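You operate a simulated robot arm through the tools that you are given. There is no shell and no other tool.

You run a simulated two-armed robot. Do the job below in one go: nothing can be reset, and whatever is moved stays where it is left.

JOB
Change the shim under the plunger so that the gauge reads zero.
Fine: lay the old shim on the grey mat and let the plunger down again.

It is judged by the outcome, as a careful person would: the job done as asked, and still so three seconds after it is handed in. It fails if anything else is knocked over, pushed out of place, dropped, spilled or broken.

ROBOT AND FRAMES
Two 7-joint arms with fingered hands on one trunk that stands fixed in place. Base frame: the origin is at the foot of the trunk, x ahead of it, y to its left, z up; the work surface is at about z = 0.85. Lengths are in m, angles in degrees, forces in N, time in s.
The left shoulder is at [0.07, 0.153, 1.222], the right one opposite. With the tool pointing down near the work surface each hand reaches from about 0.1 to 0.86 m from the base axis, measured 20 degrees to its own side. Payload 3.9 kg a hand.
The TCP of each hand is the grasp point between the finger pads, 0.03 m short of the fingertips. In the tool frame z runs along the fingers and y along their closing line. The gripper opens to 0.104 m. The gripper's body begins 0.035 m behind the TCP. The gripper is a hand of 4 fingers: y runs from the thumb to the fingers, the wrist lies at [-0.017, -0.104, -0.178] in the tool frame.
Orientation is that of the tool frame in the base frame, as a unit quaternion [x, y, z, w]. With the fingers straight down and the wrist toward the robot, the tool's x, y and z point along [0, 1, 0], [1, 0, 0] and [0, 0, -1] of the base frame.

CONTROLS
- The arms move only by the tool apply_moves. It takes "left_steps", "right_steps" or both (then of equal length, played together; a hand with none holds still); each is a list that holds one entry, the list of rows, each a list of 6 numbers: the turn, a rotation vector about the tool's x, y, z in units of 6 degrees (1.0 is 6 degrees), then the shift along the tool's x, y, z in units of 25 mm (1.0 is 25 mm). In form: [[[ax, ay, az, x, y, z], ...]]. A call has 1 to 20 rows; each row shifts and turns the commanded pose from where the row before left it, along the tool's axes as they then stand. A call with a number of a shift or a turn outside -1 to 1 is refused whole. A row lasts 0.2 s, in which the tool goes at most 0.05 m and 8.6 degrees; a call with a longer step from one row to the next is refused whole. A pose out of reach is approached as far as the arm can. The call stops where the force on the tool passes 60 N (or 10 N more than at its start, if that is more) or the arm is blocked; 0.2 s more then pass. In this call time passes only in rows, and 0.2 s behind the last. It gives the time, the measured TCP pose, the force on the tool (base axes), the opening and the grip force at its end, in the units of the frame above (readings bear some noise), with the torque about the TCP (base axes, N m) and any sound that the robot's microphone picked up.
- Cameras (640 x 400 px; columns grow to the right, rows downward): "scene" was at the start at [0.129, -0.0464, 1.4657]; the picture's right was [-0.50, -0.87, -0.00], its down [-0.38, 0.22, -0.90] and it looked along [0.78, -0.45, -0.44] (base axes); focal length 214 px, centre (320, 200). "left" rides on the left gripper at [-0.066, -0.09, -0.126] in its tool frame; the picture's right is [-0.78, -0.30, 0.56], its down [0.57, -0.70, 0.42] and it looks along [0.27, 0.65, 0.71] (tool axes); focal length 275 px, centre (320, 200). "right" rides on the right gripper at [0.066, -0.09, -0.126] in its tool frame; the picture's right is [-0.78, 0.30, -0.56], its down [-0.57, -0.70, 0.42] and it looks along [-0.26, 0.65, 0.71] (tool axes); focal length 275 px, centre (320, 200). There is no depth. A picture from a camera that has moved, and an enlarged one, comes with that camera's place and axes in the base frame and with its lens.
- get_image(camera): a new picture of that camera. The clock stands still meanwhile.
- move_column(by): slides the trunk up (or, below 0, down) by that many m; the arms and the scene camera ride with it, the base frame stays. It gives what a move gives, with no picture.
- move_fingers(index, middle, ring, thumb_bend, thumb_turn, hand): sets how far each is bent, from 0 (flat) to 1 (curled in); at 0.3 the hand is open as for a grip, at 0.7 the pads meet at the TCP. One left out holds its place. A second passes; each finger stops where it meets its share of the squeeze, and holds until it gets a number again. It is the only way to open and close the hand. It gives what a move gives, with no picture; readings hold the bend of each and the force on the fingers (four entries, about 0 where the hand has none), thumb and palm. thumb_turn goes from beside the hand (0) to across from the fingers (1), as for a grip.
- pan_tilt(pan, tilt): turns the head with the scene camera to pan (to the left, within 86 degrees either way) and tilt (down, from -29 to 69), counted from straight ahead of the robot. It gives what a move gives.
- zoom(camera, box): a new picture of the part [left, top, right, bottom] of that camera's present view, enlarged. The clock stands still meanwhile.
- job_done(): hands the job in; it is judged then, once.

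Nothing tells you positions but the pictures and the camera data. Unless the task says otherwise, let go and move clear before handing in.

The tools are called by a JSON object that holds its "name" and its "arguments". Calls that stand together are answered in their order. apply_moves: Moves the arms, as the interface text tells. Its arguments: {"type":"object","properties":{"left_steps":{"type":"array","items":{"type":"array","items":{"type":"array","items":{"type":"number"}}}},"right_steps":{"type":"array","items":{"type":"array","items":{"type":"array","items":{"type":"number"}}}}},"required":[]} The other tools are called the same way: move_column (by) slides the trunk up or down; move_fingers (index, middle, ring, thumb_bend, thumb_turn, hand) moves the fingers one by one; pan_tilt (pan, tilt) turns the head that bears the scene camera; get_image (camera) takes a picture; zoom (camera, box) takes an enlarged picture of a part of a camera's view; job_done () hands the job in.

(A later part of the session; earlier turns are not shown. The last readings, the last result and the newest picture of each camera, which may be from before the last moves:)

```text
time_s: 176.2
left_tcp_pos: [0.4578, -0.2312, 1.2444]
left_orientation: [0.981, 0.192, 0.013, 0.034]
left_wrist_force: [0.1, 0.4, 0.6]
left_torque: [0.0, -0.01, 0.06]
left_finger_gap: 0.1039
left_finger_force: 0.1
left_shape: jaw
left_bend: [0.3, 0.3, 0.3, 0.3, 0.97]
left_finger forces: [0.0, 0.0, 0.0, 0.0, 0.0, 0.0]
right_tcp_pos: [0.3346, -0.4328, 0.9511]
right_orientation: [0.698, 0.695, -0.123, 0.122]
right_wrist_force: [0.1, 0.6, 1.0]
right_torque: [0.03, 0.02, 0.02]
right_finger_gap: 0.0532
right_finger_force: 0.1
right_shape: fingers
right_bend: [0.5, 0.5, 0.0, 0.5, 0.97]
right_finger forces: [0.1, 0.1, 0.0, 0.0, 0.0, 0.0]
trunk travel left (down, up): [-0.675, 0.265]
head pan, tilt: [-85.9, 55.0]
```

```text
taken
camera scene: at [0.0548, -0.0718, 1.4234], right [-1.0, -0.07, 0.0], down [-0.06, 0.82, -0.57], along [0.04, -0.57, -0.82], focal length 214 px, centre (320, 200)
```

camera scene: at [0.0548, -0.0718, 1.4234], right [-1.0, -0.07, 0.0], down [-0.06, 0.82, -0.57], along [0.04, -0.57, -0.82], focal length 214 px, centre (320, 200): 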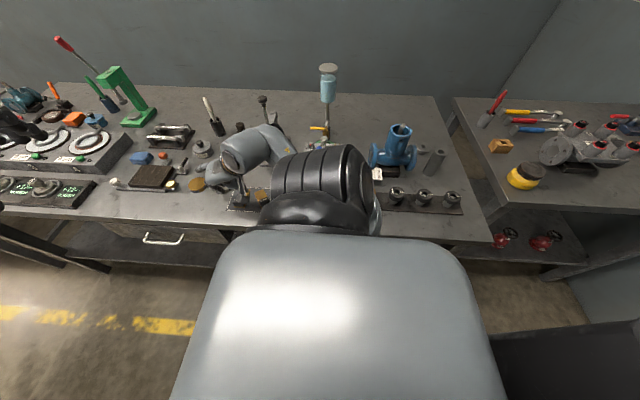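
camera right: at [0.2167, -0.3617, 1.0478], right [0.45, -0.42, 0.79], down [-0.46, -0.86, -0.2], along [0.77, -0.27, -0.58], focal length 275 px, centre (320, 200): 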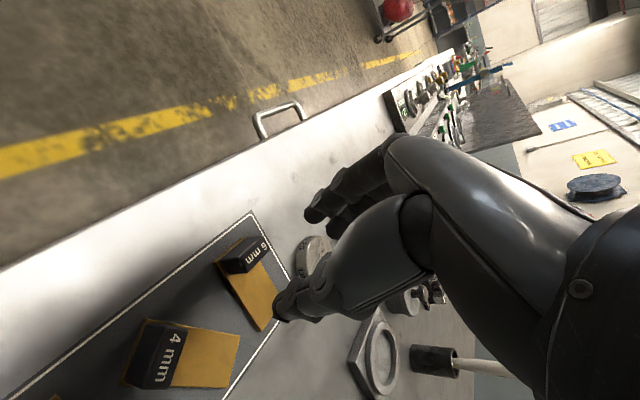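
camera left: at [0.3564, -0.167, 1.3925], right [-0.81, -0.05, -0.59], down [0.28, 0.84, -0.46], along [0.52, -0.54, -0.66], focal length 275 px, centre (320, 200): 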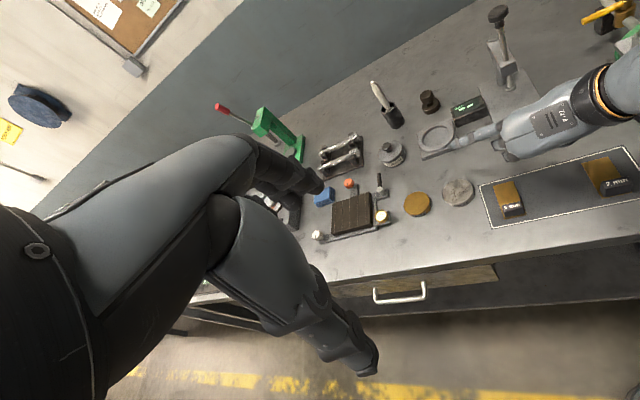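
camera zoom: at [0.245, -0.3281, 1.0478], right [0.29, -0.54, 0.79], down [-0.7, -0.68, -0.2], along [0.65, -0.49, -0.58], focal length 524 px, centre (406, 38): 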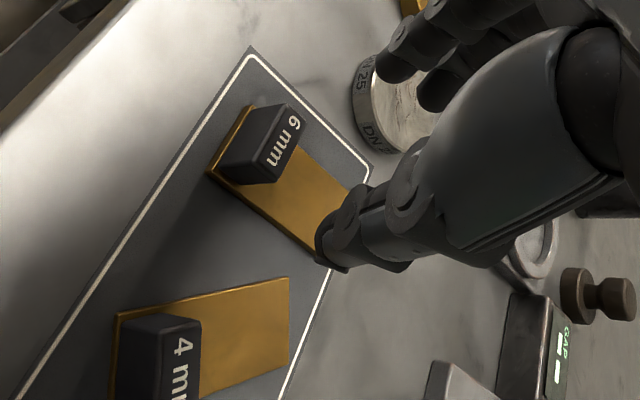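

No binding at tilt 20°, yaw 0 over the 6 mm shim (handle centre ≈ (0.335, −0.430)). Descend and grip.

{"name": "apply_moves", "arguments": {"right_steps": [[[0, 0, 0, 0.271, 0.01, 0.561], [0, 0, 0, 0.271, 0, 0.561], [0, 0, 0, 0.271, 0, 0.561]]]}}

{"name": "zoom", "arguments": {"camera": "right", "box": [190, 150, 400, 390]}}

{"name": "zoom", "arguments": {"camera": "left", "box": [440, 60, 640, 230]}}

```text
time_s: 177.0
left_tcp_pos: [0.455, -0.2323, 1.2453]
left_orientation: [0.981, 0.193, 0.013, 0.033]
left_wrist_force: [-0.8, -0.4, 0.2]
left_torque: [0.02, 0.04, -0.03]
left_finger_gap: 0.1038
left_finger_force: 0.2
left_shape: jaw
left_bend: [0.3, 0.3, 0.3, 0.3, 0.97]
left_finger forces: [0.1, 0.0, 0.0, 0.0, 0.0, 0.0]
right_tcp_pos: [0.3356, -0.4284, 0.9053]
right_orientation: [0.697, 0.696, -0.122, 0.122]
right_wrist_force: [0.0, -0.9, 0.0]
right_torque: [-0.03, 0.0, -0.05]
right_finger_gap: 0.0533
right_finger_force: 0.0
right_shape: fingers
right_bend: [0.5, 0.5, 0.0, 0.5, 0.97]
right_finger forces: [0.0, 0.0, 0.0, 0.0, 0.0, 0.1]
trunk travel left (down, up): [-0.675, 0.265]
head pan, tilt: [-85.9, 55.0]
```

```text
1.67 times, centred on (295, 270) of right
camera zoom: at [0.2448, -0.3241, 1.0014], right [0.29, -0.54, 0.79], down [-0.7, -0.68, -0.2], along [0.65, -0.49, -0.58], focal length 459 px, centre (362, 83)
```

zoom: 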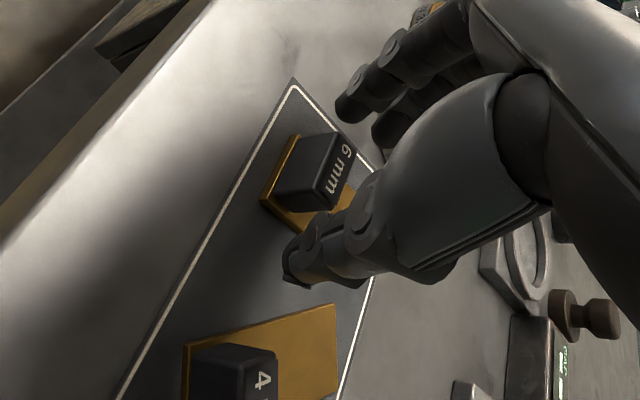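

```text
2.35 times, centred on (540, 145) of left
camera zoom: at [0.3563, -0.1669, 1.3626], right [-0.81, -0.05, -0.59], down [0.28, 0.84, -0.46], along [0.52, -0.54, -0.66], focal length 648 px, centre (-198, 329)
```

zoom: 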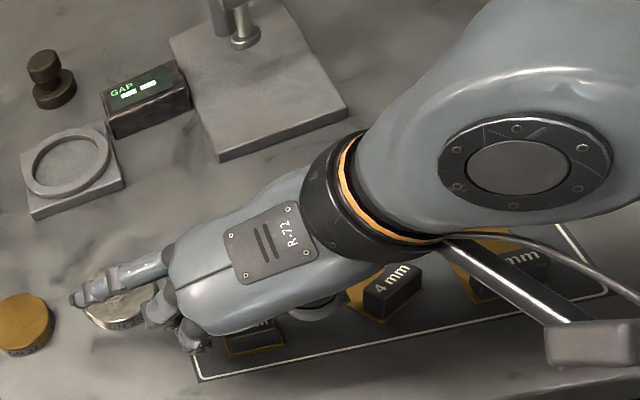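

{"name": "apply_moves", "arguments": {"right_steps": [[[0, 0, 0, 0.148, 0, 0.294], [0, 0, 0, 0.148, 0, 0.294]]]}}

{"name": "move_fingers", "arguments": {"hand": "right", "index": 0.7, "middle": 0.7, "thumb_bend": 0.7}}

{"name": "zoom", "arguments": {"camera": "right", "box": [190, 150, 400, 390]}}

```text
time_s: 177.6
left_tcp_pos: [0.4554, -0.2312, 1.2458]
left_orientation: [0.981, 0.192, 0.013, 0.033]
left_wrist_force: [-0.1, -0.4, -0.3]
left_torque: [0.03, 0.01, -0.01]
left_finger_gap: 0.1037
left_finger_force: 0.0
left_shape: jaw
left_bend: [0.3, 0.3, 0.3, 0.3, 0.97]
left_finger forces: [0.1, 0.0, 0.0, 0.1, 0.1, 0.1]
right_tcp_pos: [0.335, -0.4268, 0.8892]
right_orientation: [0.698, 0.695, -0.122, 0.123]
right_wrist_force: [-0.2, -0.6, -0.2]
right_torque: [-0.01, 0.01, 0.01]
right_finger_gap: 0.0537
right_finger_force: 0.0
right_shape: fingers
right_bend: [0.5, 0.5, 0.0, 0.5, 0.97]
right_finger forces: [0.0, 0.1, 0.1, 0.1, 0.1, 0.1]
trunk travel left (down, up): [-0.675, 0.265]
head pan, tilt: [-85.9, 55.0]
```

```text
time_s: 178.6
left_tcp_pos: [0.4566, -0.2321, 1.2452]
left_orientation: [0.981, 0.193, 0.014, 0.033]
left_wrist_force: [-0.5, 0.2, 0.8]
left_torque: [0.02, -0.02, -0.02]
left_finger_gap: 0.1035
left_finger_force: 0.0
left_shape: jaw
left_bend: [0.3, 0.3, 0.3, 0.3, 0.97]
left_finger forces: [0.0, 0.0, 0.0, 0.1, 0.0, 0.0]
right_tcp_pos: [0.3353, -0.4266, 0.8881]
right_orientation: [0.697, 0.696, -0.122, 0.122]
right_wrist_force: [0.1, 0.0, -1.4]
right_torque: [0.02, -0.01, 0.0]
right_finger_gap: 0.0268
right_finger_force: 9.0
right_shape: fingers
right_bend: [0.61, 0.67, 0.0, 0.62, 0.97]
right_finger forces: [6.9, 2.7, 0.0, 0.0, 8.9, 0.0]
trunk travel left (down, up): [-0.675, 0.265]
head pan, tilt: [-85.9, 55.0]
```

```text
1.67 times, centred on (295, 270) of right
camera zoom: at [0.2448, -0.3221, 0.985], right [0.29, -0.54, 0.79], down [-0.7, -0.68, -0.2], along [0.65, -0.49, -0.58], focal length 459 px, centre (362, 83)
```

zoom: 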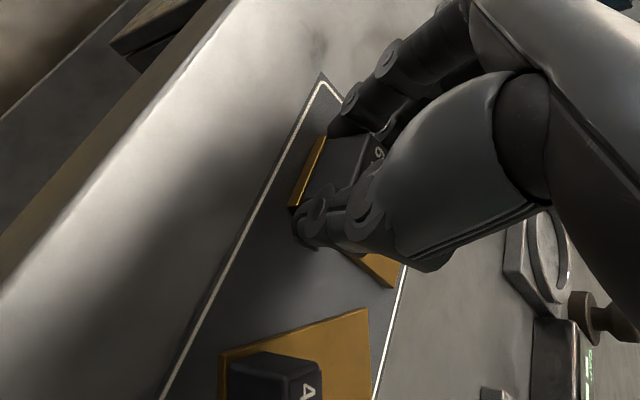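

Good grip (index, middle and thumb). Lift straight up and check.

{"name": "apply_moves", "arguments": {"right_steps": [[[0, 0, 0, -0.07, 0, -0.19], [0, 0, 0, -0.178, 0, -0.489], [0, 0, 0, -0.178, 0, -0.489], [0, 0, 0, -0.178, 0, -0.489], [0, 0, 0, -0.178, 0, -0.489]]]}}

{"name": "get_image", "arguments": {"camera": "right"}}

{"name": "zoom", "arguments": {"camera": "left", "box": [440, 60, 640, 230]}}

```text
time_s: 179.8
left_tcp_pos: [0.4548, -0.2316, 1.245]
left_orientation: [0.981, 0.193, 0.013, 0.033]
left_wrist_force: [-0.2, 1.2, -0.9]
left_torque: [0.02, 0.0, -0.01]
left_finger_gap: 0.1038
left_finger_force: 0.1
left_shape: jaw
left_bend: [0.3, 0.3, 0.3, 0.3, 0.97]
left_finger forces: [0.0, 0.0, 0.0, 0.0, 0.1, 0.1]
right_tcp_pos: [0.3362, -0.427, 0.945]
right_orientation: [0.698, 0.695, -0.122, 0.122]
right_wrist_force: [-0.1, 0.0, -2.0]
right_torque: [0.01, 0.02, -0.02]
right_finger_gap: 0.0266
right_finger_force: 9.0
right_shape: fingers
right_bend: [0.61, 0.68, 0.0, 0.62, 0.97]
right_finger forces: [6.7, 2.5, 0.1, 0.1, 9.0, 0.1]
trunk travel left (down, up): [-0.675, 0.265]
head pan, tilt: [-85.9, 55.0]
```

```text
taken
camera right: at [0.2453, -0.3229, 1.0418], right [0.3, -0.54, 0.79], down [-0.7, -0.68, -0.2], along [0.65, -0.49, -0.58], focal length 275 px, centre (320, 200)
```

right: 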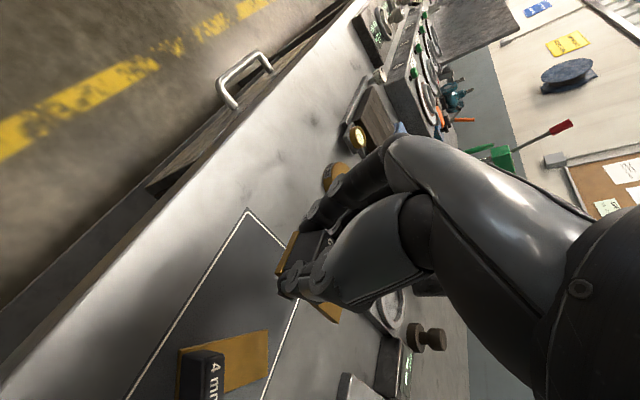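

```text
2.35 times, centred on (540, 145) of left
camera zoom: at [0.3565, -0.1671, 1.3624], right [-0.81, -0.05, -0.59], down [0.28, 0.84, -0.46], along [0.52, -0.54, -0.66], focal length 648 px, centre (-198, 329)
```

zoom: 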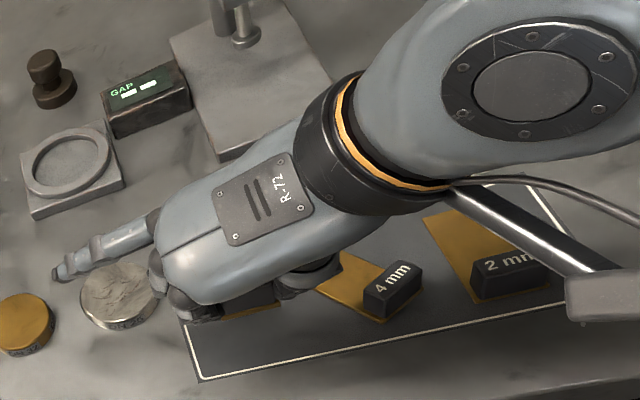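

{"name": "apply_moves", "arguments": {"right_steps": [[[0, 0, 0, -0.553, -0.377, 0.201], [0, 0, 0, -0.553, -0.377, 0.201], [0, 0, 0, -0.553, -0.377, 0.201], [0, 0, 0, -0.553, -0.377, 0.201], [0, 0, 0, -0.553, -0.377, 0.201], [0, 0, 0, -0.553, -0.377, 0.201], [0, 0, 0, -0.553, -0.377, 0.201]]]}}

{"name": "get_image", "arguments": {"camera": "right"}}

{"name": "get_image", "arguments": {"camera": "left"}}

{"name": "get_image", "arguments": {"camera": "scene"}}

```text
time_s: 181.4
left_tcp_pos: [0.4553, -0.2335, 1.2459]
left_orientation: [0.981, 0.193, 0.013, 0.033]
left_wrist_force: [0.6, -0.2, -0.6]
left_torque: [0.04, 0.0, 0.01]
left_finger_gap: 0.1038
left_finger_force: 0.0
left_shape: jaw
left_bend: [0.3, 0.3, 0.3, 0.3, 0.97]
left_finger forces: [0.0, 0.0, 0.0, 0.0, 0.0, 0.1]
right_tcp_pos: [0.2697, -0.5307, 0.945]
right_orientation: [0.697, 0.696, -0.121, 0.122]
right_wrist_force: [-0.6, 0.4, -0.3]
right_torque: [0.02, 0.03, -0.04]
right_finger_gap: 0.0266
right_finger_force: 9.0
right_shape: fingers
right_bend: [0.61, 0.68, 0.0, 0.62, 0.97]
right_finger forces: [6.9, 2.6, 0.0, 0.1, 8.9, 0.1]
trunk travel left (down, up): [-0.675, 0.265]
head pan, tilt: [-85.9, 55.0]
```

```text
taken
camera right: at [0.1785, -0.426, 1.0422], right [0.29, -0.54, 0.79], down [-0.7, -0.68, -0.21], along [0.65, -0.49, -0.58], focal length 275 px, centre (320, 200)
```

right: 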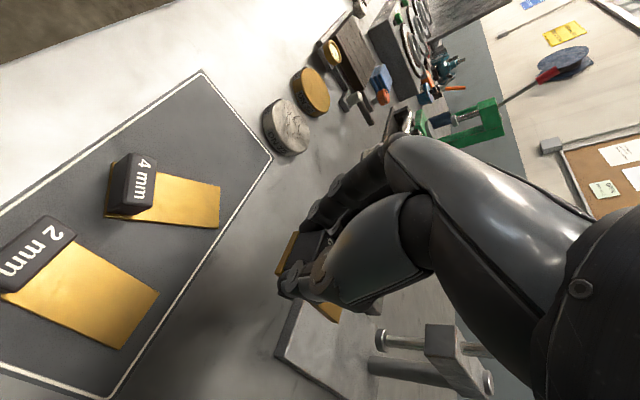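

```text
taken
camera left: at [0.3559, -0.1678, 1.3625], right [-0.81, -0.05, -0.59], down [0.28, 0.84, -0.46], along [0.52, -0.54, -0.66], focal length 275 px, centre (320, 200)
```

left: 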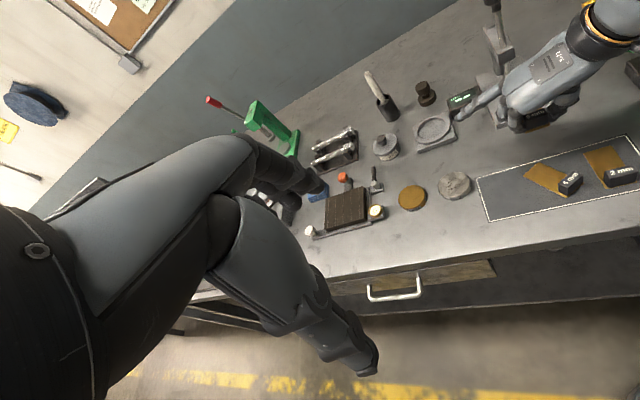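

```text
taken
camera scene: at [0.054, -0.0737, 1.4233], right [-1.0, -0.07, 0.0], down [-0.06, 0.82, -0.57], along [0.04, -0.57, -0.82], focal length 214 px, centre (320, 200)
```

scene: 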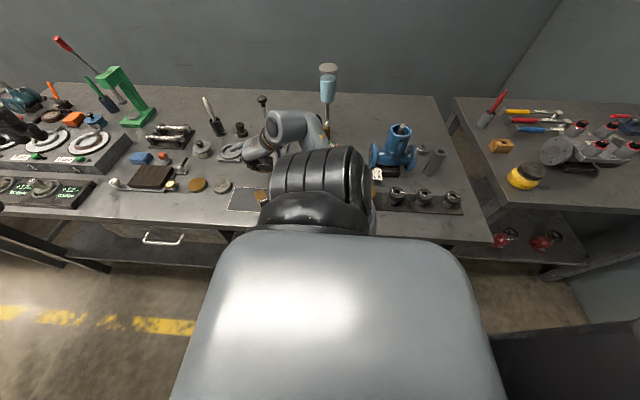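

Lower to just above the stand's plate height, then slide in under the raised plunger.

{"name": "apply_moves", "arguments": {"right_steps": [[[0, 0, 0, 0.16, 0, 0.439], [0, 0, 0, 0.16, 0, 0.439], [0, 0, 0, 0.16, 0, 0.439], [0, 0, 0, -0.5, 0, 0.182], [0, 0, 0, -0.5, 0, 0.182]]]}}

{"name": "zoom", "arguments": {"camera": "right", "box": [190, 150, 480, 390]}}

{"name": "zoom", "arguments": {"camera": "left", "box": [440, 0, 640, 170]}}

```text
time_s: 182.6
left_tcp_pos: [0.4552, -0.2339, 1.2454]
left_orientation: [0.981, 0.193, 0.013, 0.032]
left_wrist_force: [-1.0, -0.7, -0.3]
left_torque: [-0.02, 0.04, -0.02]
left_finger_gap: 0.104
left_finger_force: 0.1
left_shape: jaw
left_bend: [0.3, 0.3, 0.3, 0.3, 0.97]
left_finger forces: [0.0, 0.1, 0.0, 0.0, 0.0, 0.1]
right_tcp_pos: [0.2688, -0.5571, 0.9096]
right_orientation: [0.697, 0.696, -0.121, 0.122]
right_wrist_force: [0.7, 0.0, -1.3]
right_torque: [0.04, -0.03, -0.02]
right_finger_gap: 0.0265
right_finger_force: 9.0
right_shape: fingers
right_bend: [0.61, 0.68, 0.0, 0.62, 0.97]
right_finger forces: [6.9, 2.6, 0.1, 0.0, 8.9, 0.0]
trunk travel left (down, up): [-0.675, 0.265]
head pan, tilt: [-85.9, 55.0]
```

```text
1.67 times, centred on (335, 270) of right
camera zoom: at [0.1786, -0.4523, 1.0062], right [0.3, -0.54, 0.79], down [-0.7, -0.68, -0.2], along [0.65, -0.49, -0.58], focal length 459 px, centre (295, 83)
```

zoom: 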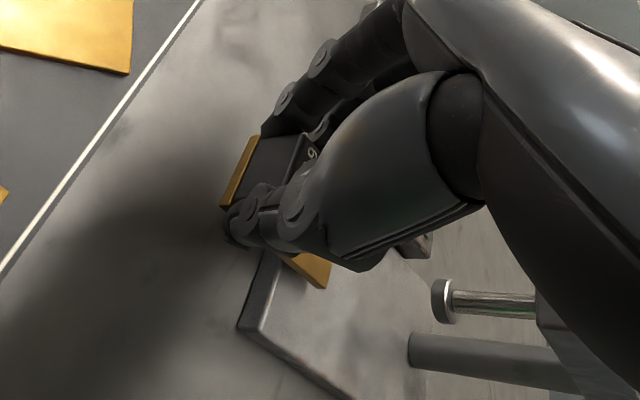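

```text
2.35 times, centred on (540, 85) of left
camera zoom: at [0.3563, -0.1679, 1.3624], right [-0.81, -0.05, -0.59], down [0.28, 0.84, -0.46], along [0.52, -0.54, -0.66], focal length 648 px, centre (-198, 471)
```

zoom: 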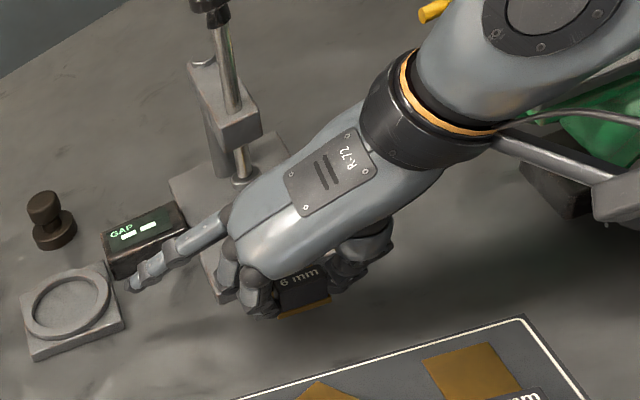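

{"name": "apply_moves", "arguments": {"right_steps": [[[0, 0, 0, -0.4, 0, 0.1456], [0, 0, 0, -0.4, 0, 0.1456], [0, 0, 0, -0.4, 0, 0.1456], [0, 0, 0, -0.4, 0, 0.1456]]]}}

{"name": "zoom", "arguments": {"camera": "right", "box": [190, 150, 480, 390]}}

{"name": "zoom", "arguments": {"camera": "left", "box": [440, 0, 640, 170]}}

```text
time_s: 183.6
left_tcp_pos: [0.455, -0.2318, 1.2457]
left_orientation: [0.981, 0.192, 0.013, 0.033]
left_wrist_force: [-0.1, 0.7, -0.1]
left_torque: [-0.01, 0.0, 0.01]
left_finger_gap: 0.1037
left_finger_force: 0.0
left_shape: jaw
left_bend: [0.3, 0.3, 0.3, 0.3, 0.97]
left_finger forces: [0.0, 0.0, 0.0, 0.1, 0.0, 0.0]
right_tcp_pos: [0.2687, -0.5983, 0.9102]
right_orientation: [0.697, 0.696, -0.122, 0.121]
right_wrist_force: [-0.2, 1.2, -1.5]
right_torque: [0.02, 0.03, -0.01]
right_finger_gap: 0.0265
right_finger_force: 8.7
right_shape: fingers
right_bend: [0.61, 0.68, 0.0, 0.62, 0.97]
right_finger forces: [6.9, 2.6, 0.0, 0.0, 8.8, 0.1]
trunk travel left (down, up): [-0.675, 0.265]
head pan, tilt: [-85.9, 55.0]
```

```text
1.67 times, centred on (335, 270) of right
camera zoom: at [0.1786, -0.4942, 1.0064], right [0.29, -0.54, 0.79], down [-0.7, -0.68, -0.21], along [0.65, -0.49, -0.58], focal length 459 px, centre (295, 83)
```

zoom: 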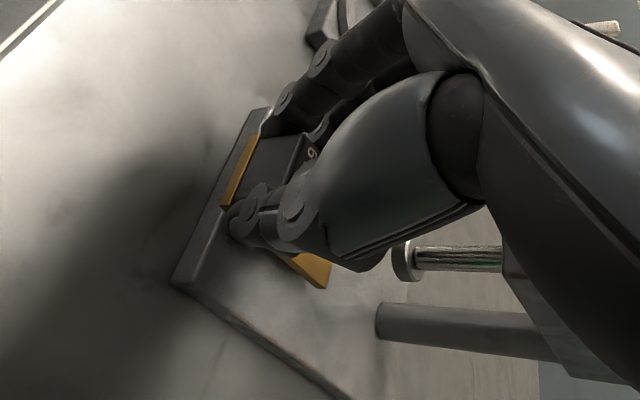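

```text
2.35 times, centred on (540, 85) of left
camera zoom: at [0.3562, -0.1672, 1.3626], right [-0.81, -0.05, -0.59], down [0.28, 0.84, -0.46], along [0.52, -0.54, -0.66], focal length 648 px, centre (-198, 471)
```

zoom: 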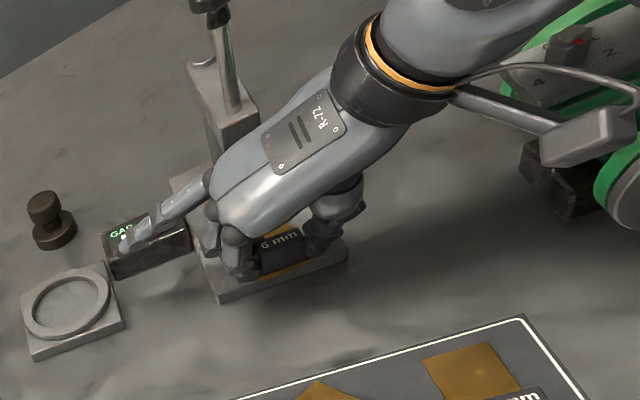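

Clearances look fine. Final ~22 mm in.

{"name": "apply_moves", "arguments": {"right_steps": [[[0, 0, 0, -0.3, 0, 0.109], [0, 0, 0, -0.3, 0, 0.109], [0, 0, 0, -0.23, 0, 0.084]]]}}

{"name": "zoom", "arguments": {"camera": "right", "box": [190, 150, 480, 390]}}

{"name": "zoom", "arguments": {"camera": "left", "box": [440, 0, 640, 170]}}

```text
time_s: 184.4
left_tcp_pos: [0.4554, -0.232, 1.2454]
left_orientation: [0.981, 0.193, 0.013, 0.033]
left_wrist_force: [-0.1, 1.0, 1.1]
left_torque: [0.0, 0.0, 0.02]
left_finger_gap: 0.1039
left_finger_force: 0.1
left_shape: jaw
left_bend: [0.3, 0.3, 0.3, 0.3, 0.97]
left_finger forces: [0.0, 0.0, 0.1, 0.0, 0.0, 0.1]
right_tcp_pos: [0.2697, -0.6204, 0.9108]
right_orientation: [0.697, 0.696, -0.122, 0.122]
right_wrist_force: [-0.4, -0.1, -1.4]
right_torque: [0.05, -0.02, 0.0]
right_finger_gap: 0.0265
right_finger_force: 8.9
right_shape: fingers
right_bend: [0.61, 0.68, 0.0, 0.62, 0.97]
right_finger forces: [6.9, 2.6, 0.1, 0.1, 8.7, 0.1]
trunk travel left (down, up): [-0.675, 0.265]
head pan, tilt: [-85.9, 55.0]
```

```text
1.67 times, centred on (335, 270) of right
camera zoom: at [0.1787, -0.5163, 1.0066], right [0.29, -0.54, 0.79], down [-0.7, -0.68, -0.2], along [0.65, -0.49, -0.58], focal length 459 px, centre (295, 83)
```

zoom: 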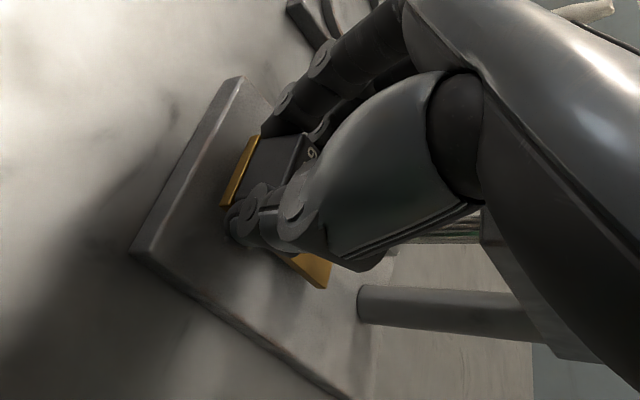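

```text
2.35 times, centred on (540, 85) of left
camera zoom: at [0.3563, -0.1672, 1.3625], right [-0.81, -0.05, -0.59], down [0.28, 0.84, -0.46], along [0.52, -0.54, -0.66], focal length 648 px, centre (-198, 471)
```

zoom: 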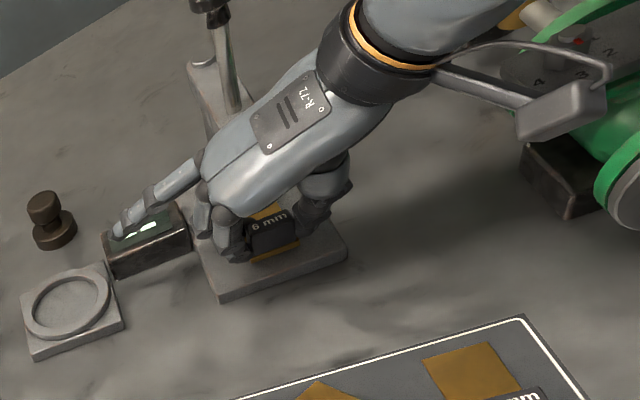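

Shim positioned. Lower it onto the plate.

{"name": "apply_moves", "arguments": {"right_steps": [[[0, 0, 0, 0.041, 0, 0.113], [0, 0, 0, 0.041, 0, 0.113]]]}}

{"name": "apply_moves", "arguments": {"right_steps": [[[0, 0, 0, 0.02, 0, 0.056]]]}}

{"name": "apply_moves", "arguments": {"right_steps": [[[0, 0, 0, 0.02, 0, 0.056]]]}}

```text
time_s: 185.0
left_tcp_pos: [0.4536, -0.2306, 1.2467]
left_orientation: [0.981, 0.193, 0.013, 0.034]
left_wrist_force: [-0.3, 0.2, 0.5]
left_torque: [0.01, 0.0, 0.04]
left_finger_gap: 0.1036
left_finger_force: 0.0
left_shape: jaw
left_bend: [0.3, 0.3, 0.3, 0.3, 0.97]
left_finger forces: [0.0, 0.1, 0.0, 0.0, 0.0, 0.0]
right_tcp_pos: [0.2697, -0.6199, 0.9075]
right_orientation: [0.697, 0.696, -0.124, 0.125]
right_wrist_force: [-0.4, -0.7, -2.0]
right_torque: [0.03, 0.0, -0.01]
right_finger_gap: 0.0266
right_finger_force: 9.3
right_shape: fingers
right_bend: [0.61, 0.68, 0.0, 0.62, 0.97]
right_finger forces: [6.9, 2.5, 0.1, 0.0, 8.8, 0.0]
trunk travel left (down, up): [-0.675, 0.265]
head pan, tilt: [-85.9, 55.0]
```

```text
time_s: 185.4
left_tcp_pos: [0.4538, -0.2292, 1.2466]
left_orientation: [0.981, 0.192, 0.014, 0.035]
left_wrist_force: [0.9, 0.4, -0.2]
left_torque: [0.02, -0.03, -0.02]
left_finger_gap: 0.1037
left_finger_force: 0.1
left_shape: jaw
left_bend: [0.3, 0.3, 0.3, 0.3, 0.97]
left_finger forces: [0.0, 0.1, 0.0, 0.0, 0.0, 0.0]
right_tcp_pos: [0.2696, -0.6187, 0.9072]
right_orientation: [0.697, 0.695, -0.124, 0.125]
right_wrist_force: [0.1, -0.4, -1.1]
right_torque: [0.01, -0.02, 0.0]
right_finger_gap: 0.0267
right_finger_force: 9.1
right_shape: fingers
right_bend: [0.61, 0.68, 0.0, 0.62, 0.97]
right_finger forces: [6.8, 2.6, 0.0, 0.0, 8.8, 0.0]
trunk travel left (down, up): [-0.675, 0.265]
head pan, tilt: [-85.9, 55.0]
```

```text
time_s: 185.8
left_tcp_pos: [0.4538, -0.228, 1.2484]
left_orientation: [0.981, 0.192, 0.014, 0.035]
left_wrist_force: [-0.2, -0.4, 0.8]
left_torque: [0.0, -0.01, 0.02]
left_finger_gap: 0.1038
left_finger_force: 0.1
left_shape: jaw
left_bend: [0.3, 0.3, 0.3, 0.3, 0.97]
left_finger forces: [0.1, 0.1, 0.0, 0.0, 0.0, 0.0]
right_tcp_pos: [0.2669, -0.6191, 0.9059]
right_orientation: [0.697, 0.695, -0.125, 0.126]
right_wrist_force: [-0.1, 0.0, -2.4]
right_torque: [0.03, -0.02, -0.02]
right_finger_gap: 0.0266
right_finger_force: 8.7
right_shape: fingers
right_bend: [0.61, 0.68, 0.0, 0.62, 0.97]
right_finger forces: [6.9, 2.6, 0.0, 0.0, 8.8, 0.0]
trunk travel left (down, up): [-0.675, 0.265]
head pan, tilt: [-85.9, 55.0]
```

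The body is being nudged (left hand drifted ~4 mm), so the elbow is touching something. Let me look.

{"name": "get_image", "arguments": {"camera": "scene"}}

{"name": "get_image", "arguments": {"camera": "left"}}

{"name": "zoom", "arguments": {"camera": "right", "box": [190, 150, 480, 390]}}

```text
taken
camera scene: at [0.052, -0.0681, 1.4241], right [-1.0, -0.07, 0.0], down [-0.06, 0.82, -0.58], along [0.04, -0.58, -0.82], focal length 214 px, centre (320, 200)
```

scene: 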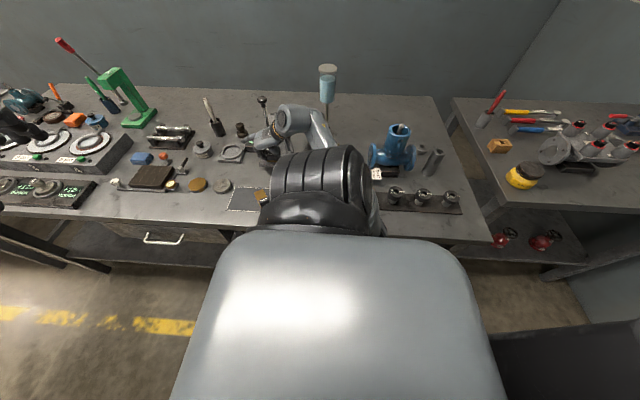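

```text
taken
camera left: at [0.354, -0.1625, 1.3642], right [-0.81, -0.06, -0.59], down [0.28, 0.84, -0.47], along [0.52, -0.54, -0.66], focal length 275 px, centre (320, 200)
```

left: 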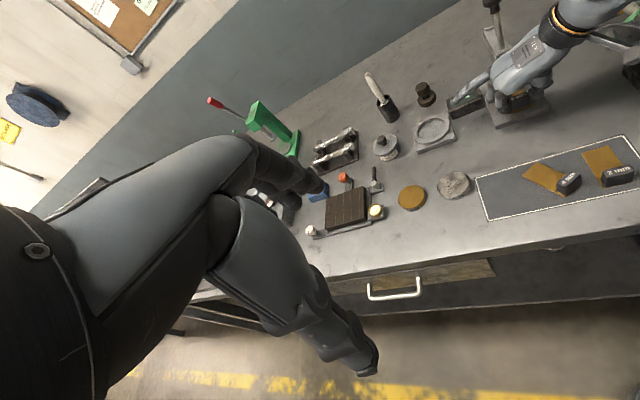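

```text
1.67 times, centred on (335, 270) of right
camera zoom: at [0.1769, -0.5135, 1.0018], right [0.29, -0.53, 0.79], down [-0.7, -0.68, -0.2], along [0.65, -0.5, -0.58], focal length 459 px, centre (295, 83)
```

zoom: 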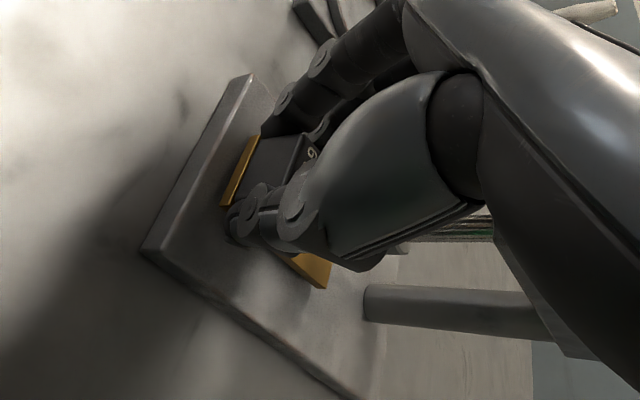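

I'll raise the trunk 20 mm (shim still passes under the plunger foot) and then lower the hand, to lift the elbow off the bench edge.

{"name": "move_column", "arguments": {"by": 0.02}}

{"name": "apply_moves", "arguments": {"right_steps": [[[0, 0, 0, 0.06, 0, 0.17], [0, 0, 0, 0.06, 0, 0.17], [0, 0, 0, 0.06, 0, 0.17]]]}}

{"name": "zoom", "arguments": {"camera": "right", "box": [190, 150, 480, 390]}}

```text
time_s: 186.4
left_tcp_pos: [0.4562, -0.2306, 1.2653]
left_orientation: [0.981, 0.193, 0.014, 0.034]
left_wrist_force: [-0.3, 0.6, 0.0]
left_torque: [-0.01, -0.05, -0.01]
left_finger_gap: 0.104
left_finger_force: 0.0
left_shape: jaw
left_bend: [0.3, 0.3, 0.3, 0.3, 0.97]
left_finger forces: [0.0, 0.1, 0.0, 0.1, 0.0, 0.1]
right_tcp_pos: [0.2702, -0.618, 0.9211]
right_orientation: [0.697, 0.696, -0.122, 0.122]
right_wrist_force: [0.6, 0.1, -1.9]
right_torque: [0.06, -0.02, 0.0]
right_finger_gap: 0.0265
right_finger_force: 9.2
right_shape: fingers
right_bend: [0.61, 0.68, 0.0, 0.62, 0.97]
right_finger forces: [6.8, 2.5, 0.1, 0.1, 8.8, 0.0]
trunk travel left (down, up): [-0.695, 0.245]
head pan, tilt: [-85.9, 55.0]
```

```text
time_s: 187.2
left_tcp_pos: [0.4557, -0.2325, 1.2651]
left_orientation: [0.981, 0.192, 0.014, 0.033]
left_wrist_force: [1.0, -0.2, -0.7]
left_torque: [0.0, -0.05, 0.0]
left_finger_gap: 0.1037
left_finger_force: 0.1
left_shape: jaw
left_bend: [0.3, 0.3, 0.3, 0.3, 0.97]
left_finger forces: [0.0, 0.1, 0.0, 0.1, 0.0, 0.0]
right_tcp_pos: [0.27, -0.6212, 0.9077]
right_orientation: [0.697, 0.696, -0.122, 0.121]
right_wrist_force: [-0.3, -0.2, -1.5]
right_torque: [0.02, -0.03, -0.02]
right_finger_gap: 0.0267
right_finger_force: 9.1
right_shape: fingers
right_bend: [0.61, 0.68, 0.0, 0.62, 0.97]
right_finger forces: [6.8, 2.6, 0.0, 0.0, 8.7, 0.0]
trunk travel left (down, up): [-0.695, 0.245]
head pan, tilt: [-85.9, 55.0]
```

```text
1.67 times, centred on (335, 270) of right
camera zoom: at [0.1789, -0.5169, 1.0042], right [0.29, -0.54, 0.79], down [-0.7, -0.68, -0.21], along [0.65, -0.49, -0.58], focal length 459 px, centre (295, 83)
```

zoom: 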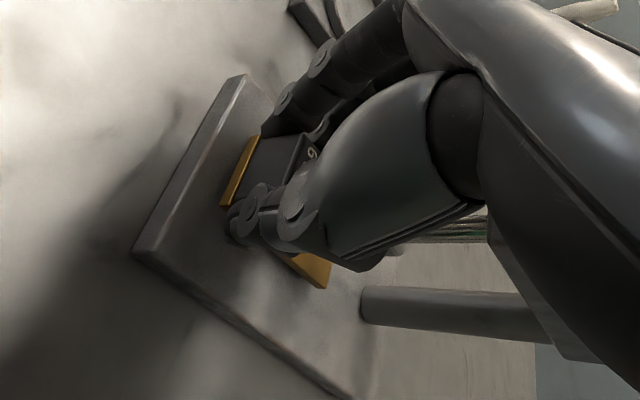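

{"name": "apply_moves", "arguments": {"right_steps": [[[0, 0, 0, 0.04, 0, 0.113]]]}}

{"name": "apply_moves", "arguments": {"right_steps": [[[0, 0, 0, 0.02, 0, 0.056]]]}}

{"name": "apply_moves", "arguments": {"right_steps": [[[0, 0, 0, 0.02, 0, 0.056]]]}}

```text
time_s: 187.6
left_tcp_pos: [0.4554, -0.233, 1.2654]
left_orientation: [0.98, 0.193, 0.013, 0.034]
left_wrist_force: [0.0, -0.4, 1.0]
left_torque: [0.03, -0.01, 0.0]
left_finger_gap: 0.1039
left_finger_force: 0.1
left_shape: jaw
left_bend: [0.3, 0.3, 0.3, 0.3, 0.97]
left_finger forces: [0.0, 0.0, 0.0, 0.0, 0.0, 0.0]
right_tcp_pos: [0.2697, -0.6206, 0.9056]
right_orientation: [0.697, 0.696, -0.122, 0.123]
right_wrist_force: [-0.2, -0.5, -1.3]
right_torque: [0.03, 0.04, 0.03]
right_finger_gap: 0.0267
right_finger_force: 9.0
right_shape: fingers
right_bend: [0.61, 0.68, 0.0, 0.62, 0.97]
right_finger forces: [6.9, 2.6, 0.0, 0.0, 8.7, 0.0]
trunk travel left (down, up): [-0.695, 0.245]
head pan, tilt: [-85.9, 55.0]
```

```text
time_s: 188.0
left_tcp_pos: [0.4559, -0.2325, 1.2653]
left_orientation: [0.981, 0.192, 0.012, 0.032]
left_wrist_force: [0.2, -0.5, 0.0]
left_torque: [-0.02, -0.04, 0.01]
left_finger_gap: 0.1037
left_finger_force: 0.0
left_shape: jaw
left_bend: [0.3, 0.3, 0.3, 0.3, 0.97]
left_finger forces: [0.1, 0.0, 0.0, 0.1, 0.0, 0.0]
right_tcp_pos: [0.2696, -0.6192, 0.9028]
right_orientation: [0.697, 0.696, -0.122, 0.122]
right_wrist_force: [-0.5, -0.4, -2.1]
right_torque: [0.04, -0.03, 0.0]
right_finger_gap: 0.0267
right_finger_force: 9.0
right_shape: fingers
right_bend: [0.61, 0.68, 0.0, 0.62, 0.97]
right_finger forces: [6.8, 2.5, 0.0, 0.0, 8.7, 0.0]
trunk travel left (down, up): [-0.695, 0.245]
head pan, tilt: [-85.9, 55.0]
```

```text
time_s: 188.4
left_tcp_pos: [0.456, -0.2326, 1.2643]
left_orientation: [0.981, 0.193, 0.014, 0.032]
left_wrist_force: [0.5, 0.1, -0.2]
left_torque: [-0.01, 0.0, -0.02]
left_finger_gap: 0.1037
left_finger_force: 0.1
left_shape: jaw
left_bend: [0.3, 0.3, 0.3, 0.3, 0.97]
left_finger forces: [0.0, 0.1, 0.0, 0.0, 0.0, 0.0]
right_tcp_pos: [0.2688, -0.6195, 0.9026]
right_orientation: [0.697, 0.696, -0.123, 0.122]
right_wrist_force: [0.2, 0.1, 1.7]
right_torque: [0.05, 0.03, 0.07]
right_finger_gap: 0.0266
right_finger_force: 9.3
right_shape: fingers
right_bend: [0.61, 0.68, 0.0, 0.62, 0.97]
right_finger forces: [7.1, 2.9, 0.1, 0.1, 8.8, 0.1]
trunk travel left (down, up): [-0.695, 0.245]
head pan, tilt: [-85.9, 55.0]
```

Contact on the plate (force now +1.7 N). Release and withdraw along the hand's own axis (up and away from the plunger).

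{"name": "move_fingers", "arguments": {"hand": "right", "index": 0.48, "middle": 0.48, "thumb_bend": 0.48}}

{"name": "apply_moves", "arguments": {"right_steps": [[[0, 0, 0, 0, 0, -0.4], [0, 0, 0, 0.1, 0, -0.6], [0, 0, 0, 0.2, 0, -0.8], [0, 0, 0, 0.2, 0, -0.8], [0, 0, 0, 0.2, 0, -0.8]]]}}

{"name": "zoom", "arguments": {"camera": "right", "box": [130, 150, 480, 390]}}

{"name": "zoom", "arguments": {"camera": "left", "box": [440, 0, 640, 170]}}

```text
time_s: 189.4
left_tcp_pos: [0.4551, -0.2332, 1.2646]
left_orientation: [0.981, 0.193, 0.014, 0.033]
left_wrist_force: [-0.6, 0.3, 0.0]
left_torque: [0.01, -0.03, -0.01]
left_finger_gap: 0.1038
left_finger_force: 0.0
left_shape: jaw
left_bend: [0.3, 0.3, 0.3, 0.3, 0.97]
left_finger forces: [0.0, 0.1, 0.0, 0.1, 0.1, 0.0]
right_tcp_pos: [0.2702, -0.6206, 0.902]
right_orientation: [0.697, 0.696, -0.122, 0.122]
right_wrist_force: [-0.6, 0.0, 1.1]
right_torque: [-0.01, 0.0, -0.01]
right_finger_gap: 0.0583
right_finger_force: 0.1
right_shape: fingers
right_bend: [0.48, 0.48, 0.0, 0.48, 0.97]
right_finger forces: [0.1, 0.1, 0.0, 0.0, 0.0, 0.0]
trunk travel left (down, up): [-0.695, 0.245]
head pan, tilt: [-85.9, 55.0]
```

```text
time_s: 190.6
left_tcp_pos: [0.4547, -0.2316, 1.265]
left_orientation: [0.981, 0.193, 0.013, 0.032]
left_wrist_force: [-0.1, 0.2, 0.2]
left_torque: [0.01, -0.03, 0.0]
left_finger_gap: 0.1035
left_finger_force: 0.1
left_shape: jaw
left_bend: [0.3, 0.3, 0.3, 0.3, 0.97]
left_finger forces: [0.1, 0.0, 0.1, 0.1, 0.0, 0.1]
right_tcp_pos: [0.2694, -0.5741, 0.9772]
right_orientation: [0.697, 0.696, -0.123, 0.122]
right_wrist_force: [-0.4, -1.5, 0.0]
right_torque: [-0.03, -0.01, 0.03]
right_finger_gap: 0.0584
right_finger_force: 0.3
right_shape: fingers
right_bend: [0.48, 0.48, 0.0, 0.48, 0.97]
right_finger forces: [0.0, 0.0, 0.0, 0.0, 0.1, 0.1]
trunk travel left (down, up): [-0.695, 0.245]
head pan, tilt: [-85.9, 55.0]
```

```text
1.67 times, centred on (305, 270) of right
camera zoom: at [0.179, -0.4703, 1.0729], right [0.29, -0.54, 0.79], down [-0.7, -0.68, -0.2], along [0.65, -0.49, -0.58], focal length 459 px, centre (345, 83)
```

zoom: 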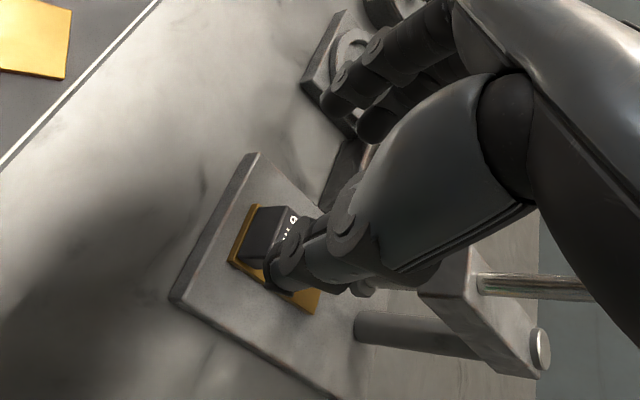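

```text
2.35 times, centred on (540, 85) of left
camera zoom: at [0.3561, -0.1666, 1.3827], right [-0.81, -0.05, -0.59], down [0.28, 0.84, -0.47], along [0.52, -0.54, -0.66], focal length 648 px, centre (-198, 471)
```

zoom: 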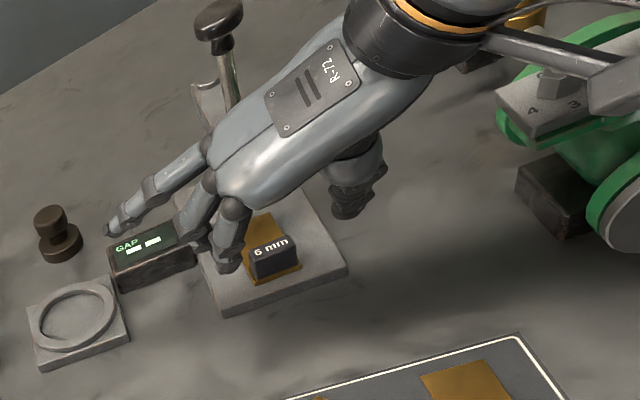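

The 6 mm shim sits on the plate under the plunger. I'll retreat up, make the hand upright and go above the knob with open fingers.

{"name": "apply_moves", "arguments": {"right_steps": [[[0, 0, 0, -0.339, 0, -0.931], [0, 0, 0, -0.339, 0, -0.931], [0, 0, 0, -0.339, 0, -0.931], [0, 0, 0, -0.339, 0, -0.931], [0, 0, 0, -0.339, 0, -0.931], [0, 0, 0, -0.339, 0, -0.931], [0, 0, 0, -0.339, 0, -0.931], [0, 0, 0, -0.339, 0, -0.931], [0, 0, 0, -0.339, 0, -0.931], [0, 1, 0, 0, 0, -0.5], [0, 1, 0, 0, 0, -0.5], [0, 1, 0, 0, 0, 0], [0, 0.333, 0, 0, 0, 0]]]}}

{"name": "move_fingers", "arguments": {"hand": "right", "index": 0.3, "middle": 0.3, "ring": 0.3, "thumb_bend": 0.3}}

{"name": "pan_tilt", "arguments": {"pan": -55, "tilt": 42}}

{"name": "get_image", "arguments": {"camera": "scene"}}

{"name": "zoom", "arguments": {"camera": "scene", "box": [330, 150, 430, 260]}}

```text
time_s: 193.4
left_tcp_pos: [0.4551, -0.2321, 1.2653]
left_orientation: [0.981, 0.193, 0.014, 0.032]
left_wrist_force: [-0.5, -0.2, -0.1]
left_torque: [0.02, 0.01, -0.03]
left_finger_gap: 0.104
left_finger_force: 0.1
left_shape: jaw
left_bend: [0.3, 0.3, 0.3, 0.3, 0.97]
left_finger forces: [0.0, 0.0, 0.0, 0.0, 0.0, 0.0]
right_tcp_pos: [0.2706, -0.5686, 1.2232]
right_orientation: [0.708, 0.707, 0.001, -0.001]
right_wrist_force: [-0.5, -0.1, -0.5]
right_torque: [-0.02, 0.01, -0.01]
right_finger_gap: 0.0585
right_finger_force: 0.0
right_shape: fingers
right_bend: [0.48, 0.48, 0.0, 0.48, 0.97]
right_finger forces: [0.0, 0.0, 0.1, 0.0, 0.0, 0.0]
trunk travel left (down, up): [-0.695, 0.245]
head pan, tilt: [-85.9, 55.0]
```

```text
time_s: 194.4
left_tcp_pos: [0.4549, -0.2325, 1.2654]
left_orientation: [0.981, 0.193, 0.013, 0.033]
left_wrist_force: [0.2, 0.1, 0.1]
left_torque: [0.03, 0.0, 0.01]
left_finger_gap: 0.1042
left_finger_force: 0.2
left_shape: jaw
left_bend: [0.3, 0.3, 0.3, 0.3, 0.97]
left_finger forces: [0.1, 0.1, 0.0, 0.1, 0.0, 0.1]
right_tcp_pos: [0.2697, -0.5702, 1.2233]
right_orientation: [0.707, 0.707, 0.0, -0.001]
right_wrist_force: [0.6, -0.3, 0.5]
right_torque: [0.01, 0.04, 0.0]
right_finger_gap: 0.104
right_finger_force: 0.1
right_shape: fingers
right_bend: [0.3, 0.3, 0.3, 0.3, 0.97]
right_finger forces: [0.0, 0.0, 0.0, 0.0, 0.0, 0.1]
trunk travel left (down, up): [-0.695, 0.245]
head pan, tilt: [-85.9, 55.0]
```

```text
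time_s: 195.4
left_tcp_pos: [0.4554, -0.2333, 1.266]
left_orientation: [0.981, 0.192, 0.014, 0.033]
left_wrist_force: [0.1, -0.2, 0.1]
left_torque: [0.0, -0.01, -0.04]
left_finger_gap: 0.1036
left_finger_force: 0.1
left_shape: jaw
left_bend: [0.3, 0.3, 0.3, 0.3, 0.97]
left_finger forces: [0.1, 0.0, 0.0, 0.1, 0.0, 0.1]
right_tcp_pos: [0.2707, -0.5689, 1.2221]
right_orientation: [0.707, 0.707, 0.001, -0.001]
right_wrist_force: [-0.4, -0.4, 0.2]
right_torque: [-0.02, 0.03, 0.01]
right_finger_gap: 0.1042
right_finger_force: 0.0
right_shape: fingers
right_bend: [0.3, 0.3, 0.3, 0.3, 0.97]
right_finger forces: [0.0, 0.0, 0.0, 0.0, 0.1, 0.1]
trunk travel left (down, up): [-0.695, 0.245]
head pan, tilt: [-55.0, 42.0]
```

```text
taken
camera scene: at [0.0971, -0.0697, 1.461], right [-0.82, -0.57, 0.0], down [-0.38, 0.55, -0.74], along [0.43, -0.61, -0.67], focal length 214 px, centre (320, 200)
```

scene: 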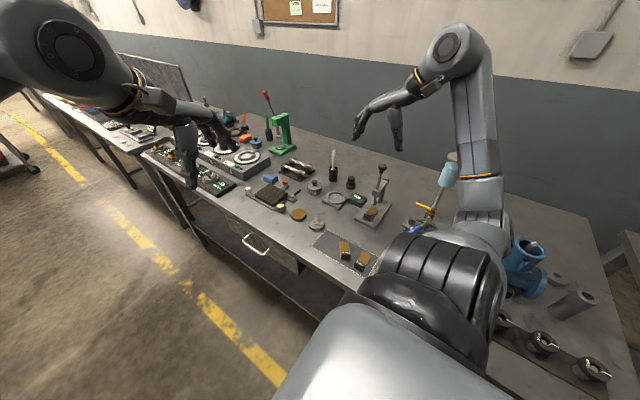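

```text
3.64 times, centred on (380, 205) of scene
camera zoom: at [0.0971, -0.0697, 1.461], right [-0.82, -0.57, 0.0], down [-0.38, 0.55, -0.74], along [0.43, -0.61, -0.67], focal length 780 px, centre (102, 182)
```

zoom: 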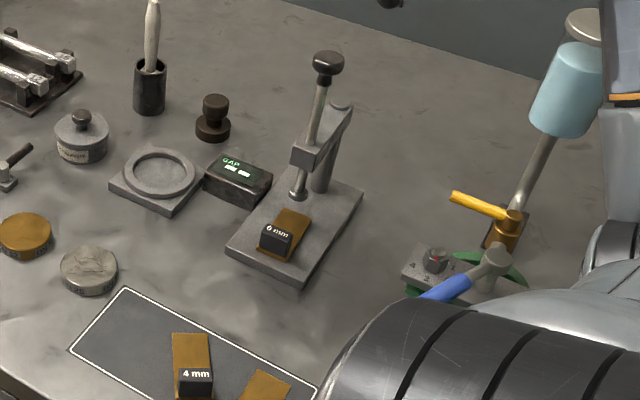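

All shims are where intended. A closer look at the shim under the plunger before lowering.

{"name": "zoom", "arguments": {"camera": "scene", "box": [355, 155, 405, 235]}}

{"name": "zoom", "arguments": {"camera": "left", "box": [440, 0, 640, 170]}}

{"name": "get_image", "arguments": {"camera": "right"}}

```text
5.00 times, centred on (380, 195) of scene
camera zoom: at [0.0971, -0.0697, 1.461], right [-0.82, -0.57, 0.0], down [-0.38, 0.55, -0.74], along [0.43, -0.61, -0.67], focal length 1072 px, centre (20, 225)
```

zoom: 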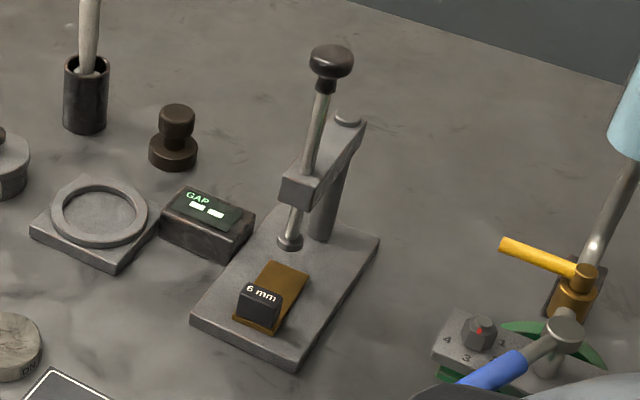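

```text
2.35 times, centred on (540, 85) of left
camera zoom: at [0.3562, -0.1671, 1.3826], right [-0.81, -0.05, -0.59], down [0.28, 0.84, -0.46], along [0.52, -0.54, -0.66], focal length 648 px, centre (-198, 471)
```

zoom: 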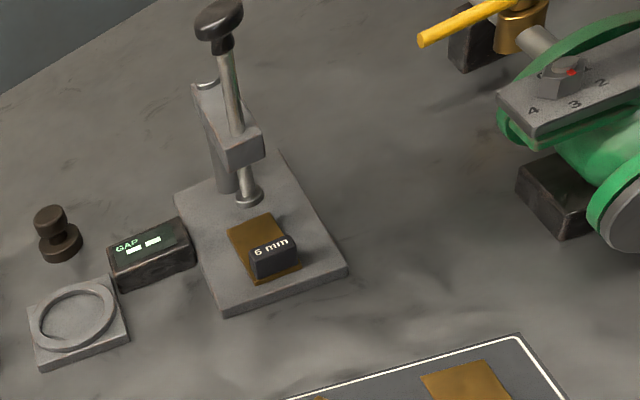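

```text
taken
camera right: at [0.1792, -0.5036, 1.3495], right [0.29, -0.78, 0.56], down [-0.7, -0.57, -0.43], along [0.65, -0.26, -0.71], focal length 275 px, centre (320, 200)
```

right: 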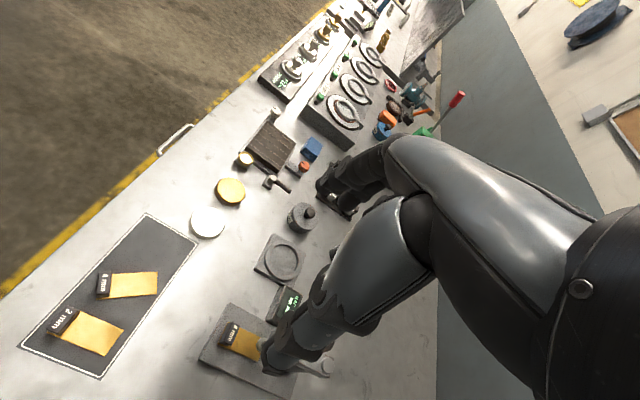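

Shim tail reaches well past the plunger foot's position. Now the knob (head centre ≈ (0.269, −0.668, 1.073)): move above and lower the open hand so the fingertips grip the head itself.

{"name": "apply_moves", "arguments": {"right_steps": [[[0, 0, 0, -0.8, 0, 0], [0, 0, 0, -0.8, 0, 0], [0, 0, 0, -0.8, 0, 0], [0, 0, 0, -0.8, 0, 0], [0, 0, 0, -0.74, -0.04, 0], [0, 0, 0, 0, 0, 0.6], [0, 0, 0, 0, 0, 0.6], [0, 0, 0, 0, 0, 0.6], [0, 0, 0, 0, 0, 0.6]]]}}

{"name": "get_image", "arguments": {"camera": "right"}}

{"name": "zoom", "arguments": {"camera": "scene", "box": [340, 100, 440, 220]}}

{"name": "zoom", "arguments": {"camera": "left", "box": [440, 0, 640, 170]}}

```text
time_s: 197.4
left_tcp_pos: [0.456, -0.2324, 1.2642]
left_orientation: [0.981, 0.193, 0.013, 0.033]
left_wrist_force: [0.7, -0.5, 0.5]
left_torque: [-0.02, -0.02, -0.01]
left_finger_gap: 0.1039
left_finger_force: 0.1
left_shape: jaw
left_bend: [0.3, 0.3, 0.3, 0.3, 0.97]
left_finger forces: [0.1, 0.1, 0.1, 0.0, 0.0, 0.0]
right_tcp_pos: [0.2683, -0.6678, 1.1621]
right_orientation: [0.708, 0.707, 0.0, -0.001]
right_wrist_force: [-0.2, 0.6, -0.3]
right_torque: [0.01, -0.01, 0.02]
right_finger_gap: 0.1041
right_finger_force: 0.1
right_shape: fingers
right_bend: [0.3, 0.3, 0.3, 0.3, 0.97]
right_finger forces: [0.1, 0.0, 0.0, 0.2, 0.0, 0.0]
trunk travel left (down, up): [-0.695, 0.245]
head pan, tilt: [-55.0, 42.0]
```

```text
taken
camera right: at [0.1775, -0.6022, 1.2889], right [0.29, -0.78, 0.56], down [-0.7, -0.57, -0.43], along [0.65, -0.26, -0.71], focal length 275 px, centre (320, 200)
```

right: 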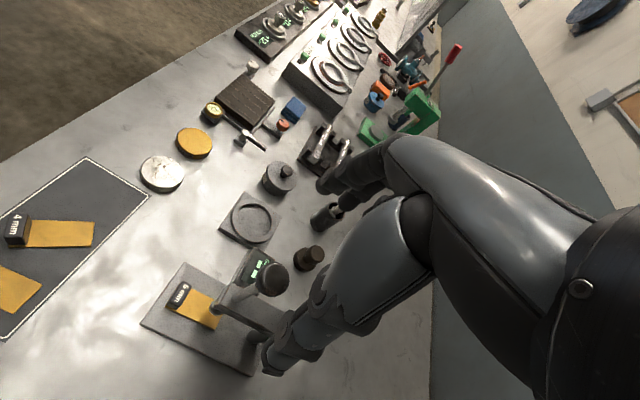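

```text
3.33 times, centred on (390, 160) of scene
camera zoom: at [0.097, -0.0698, 1.4611], right [-0.82, -0.57, 0.0], down [-0.38, 0.55, -0.74], along [0.43, -0.61, -0.67], focal length 715 px, centre (87, 333)
```

zoom: 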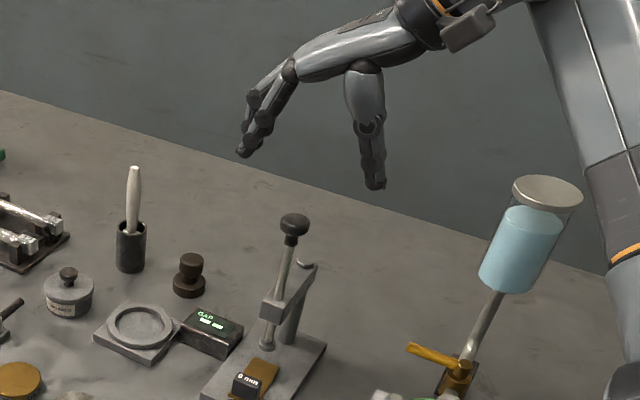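

```text
2.35 times, centred on (540, 85) of left
camera zoom: at [0.356, -0.1673, 1.3826], right [-0.81, -0.05, -0.59], down [0.28, 0.84, -0.46], along [0.52, -0.54, -0.66], focal length 648 px, centre (-198, 471)
```

zoom: 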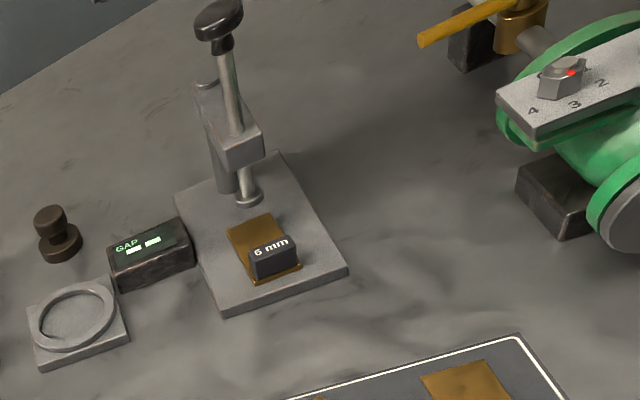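

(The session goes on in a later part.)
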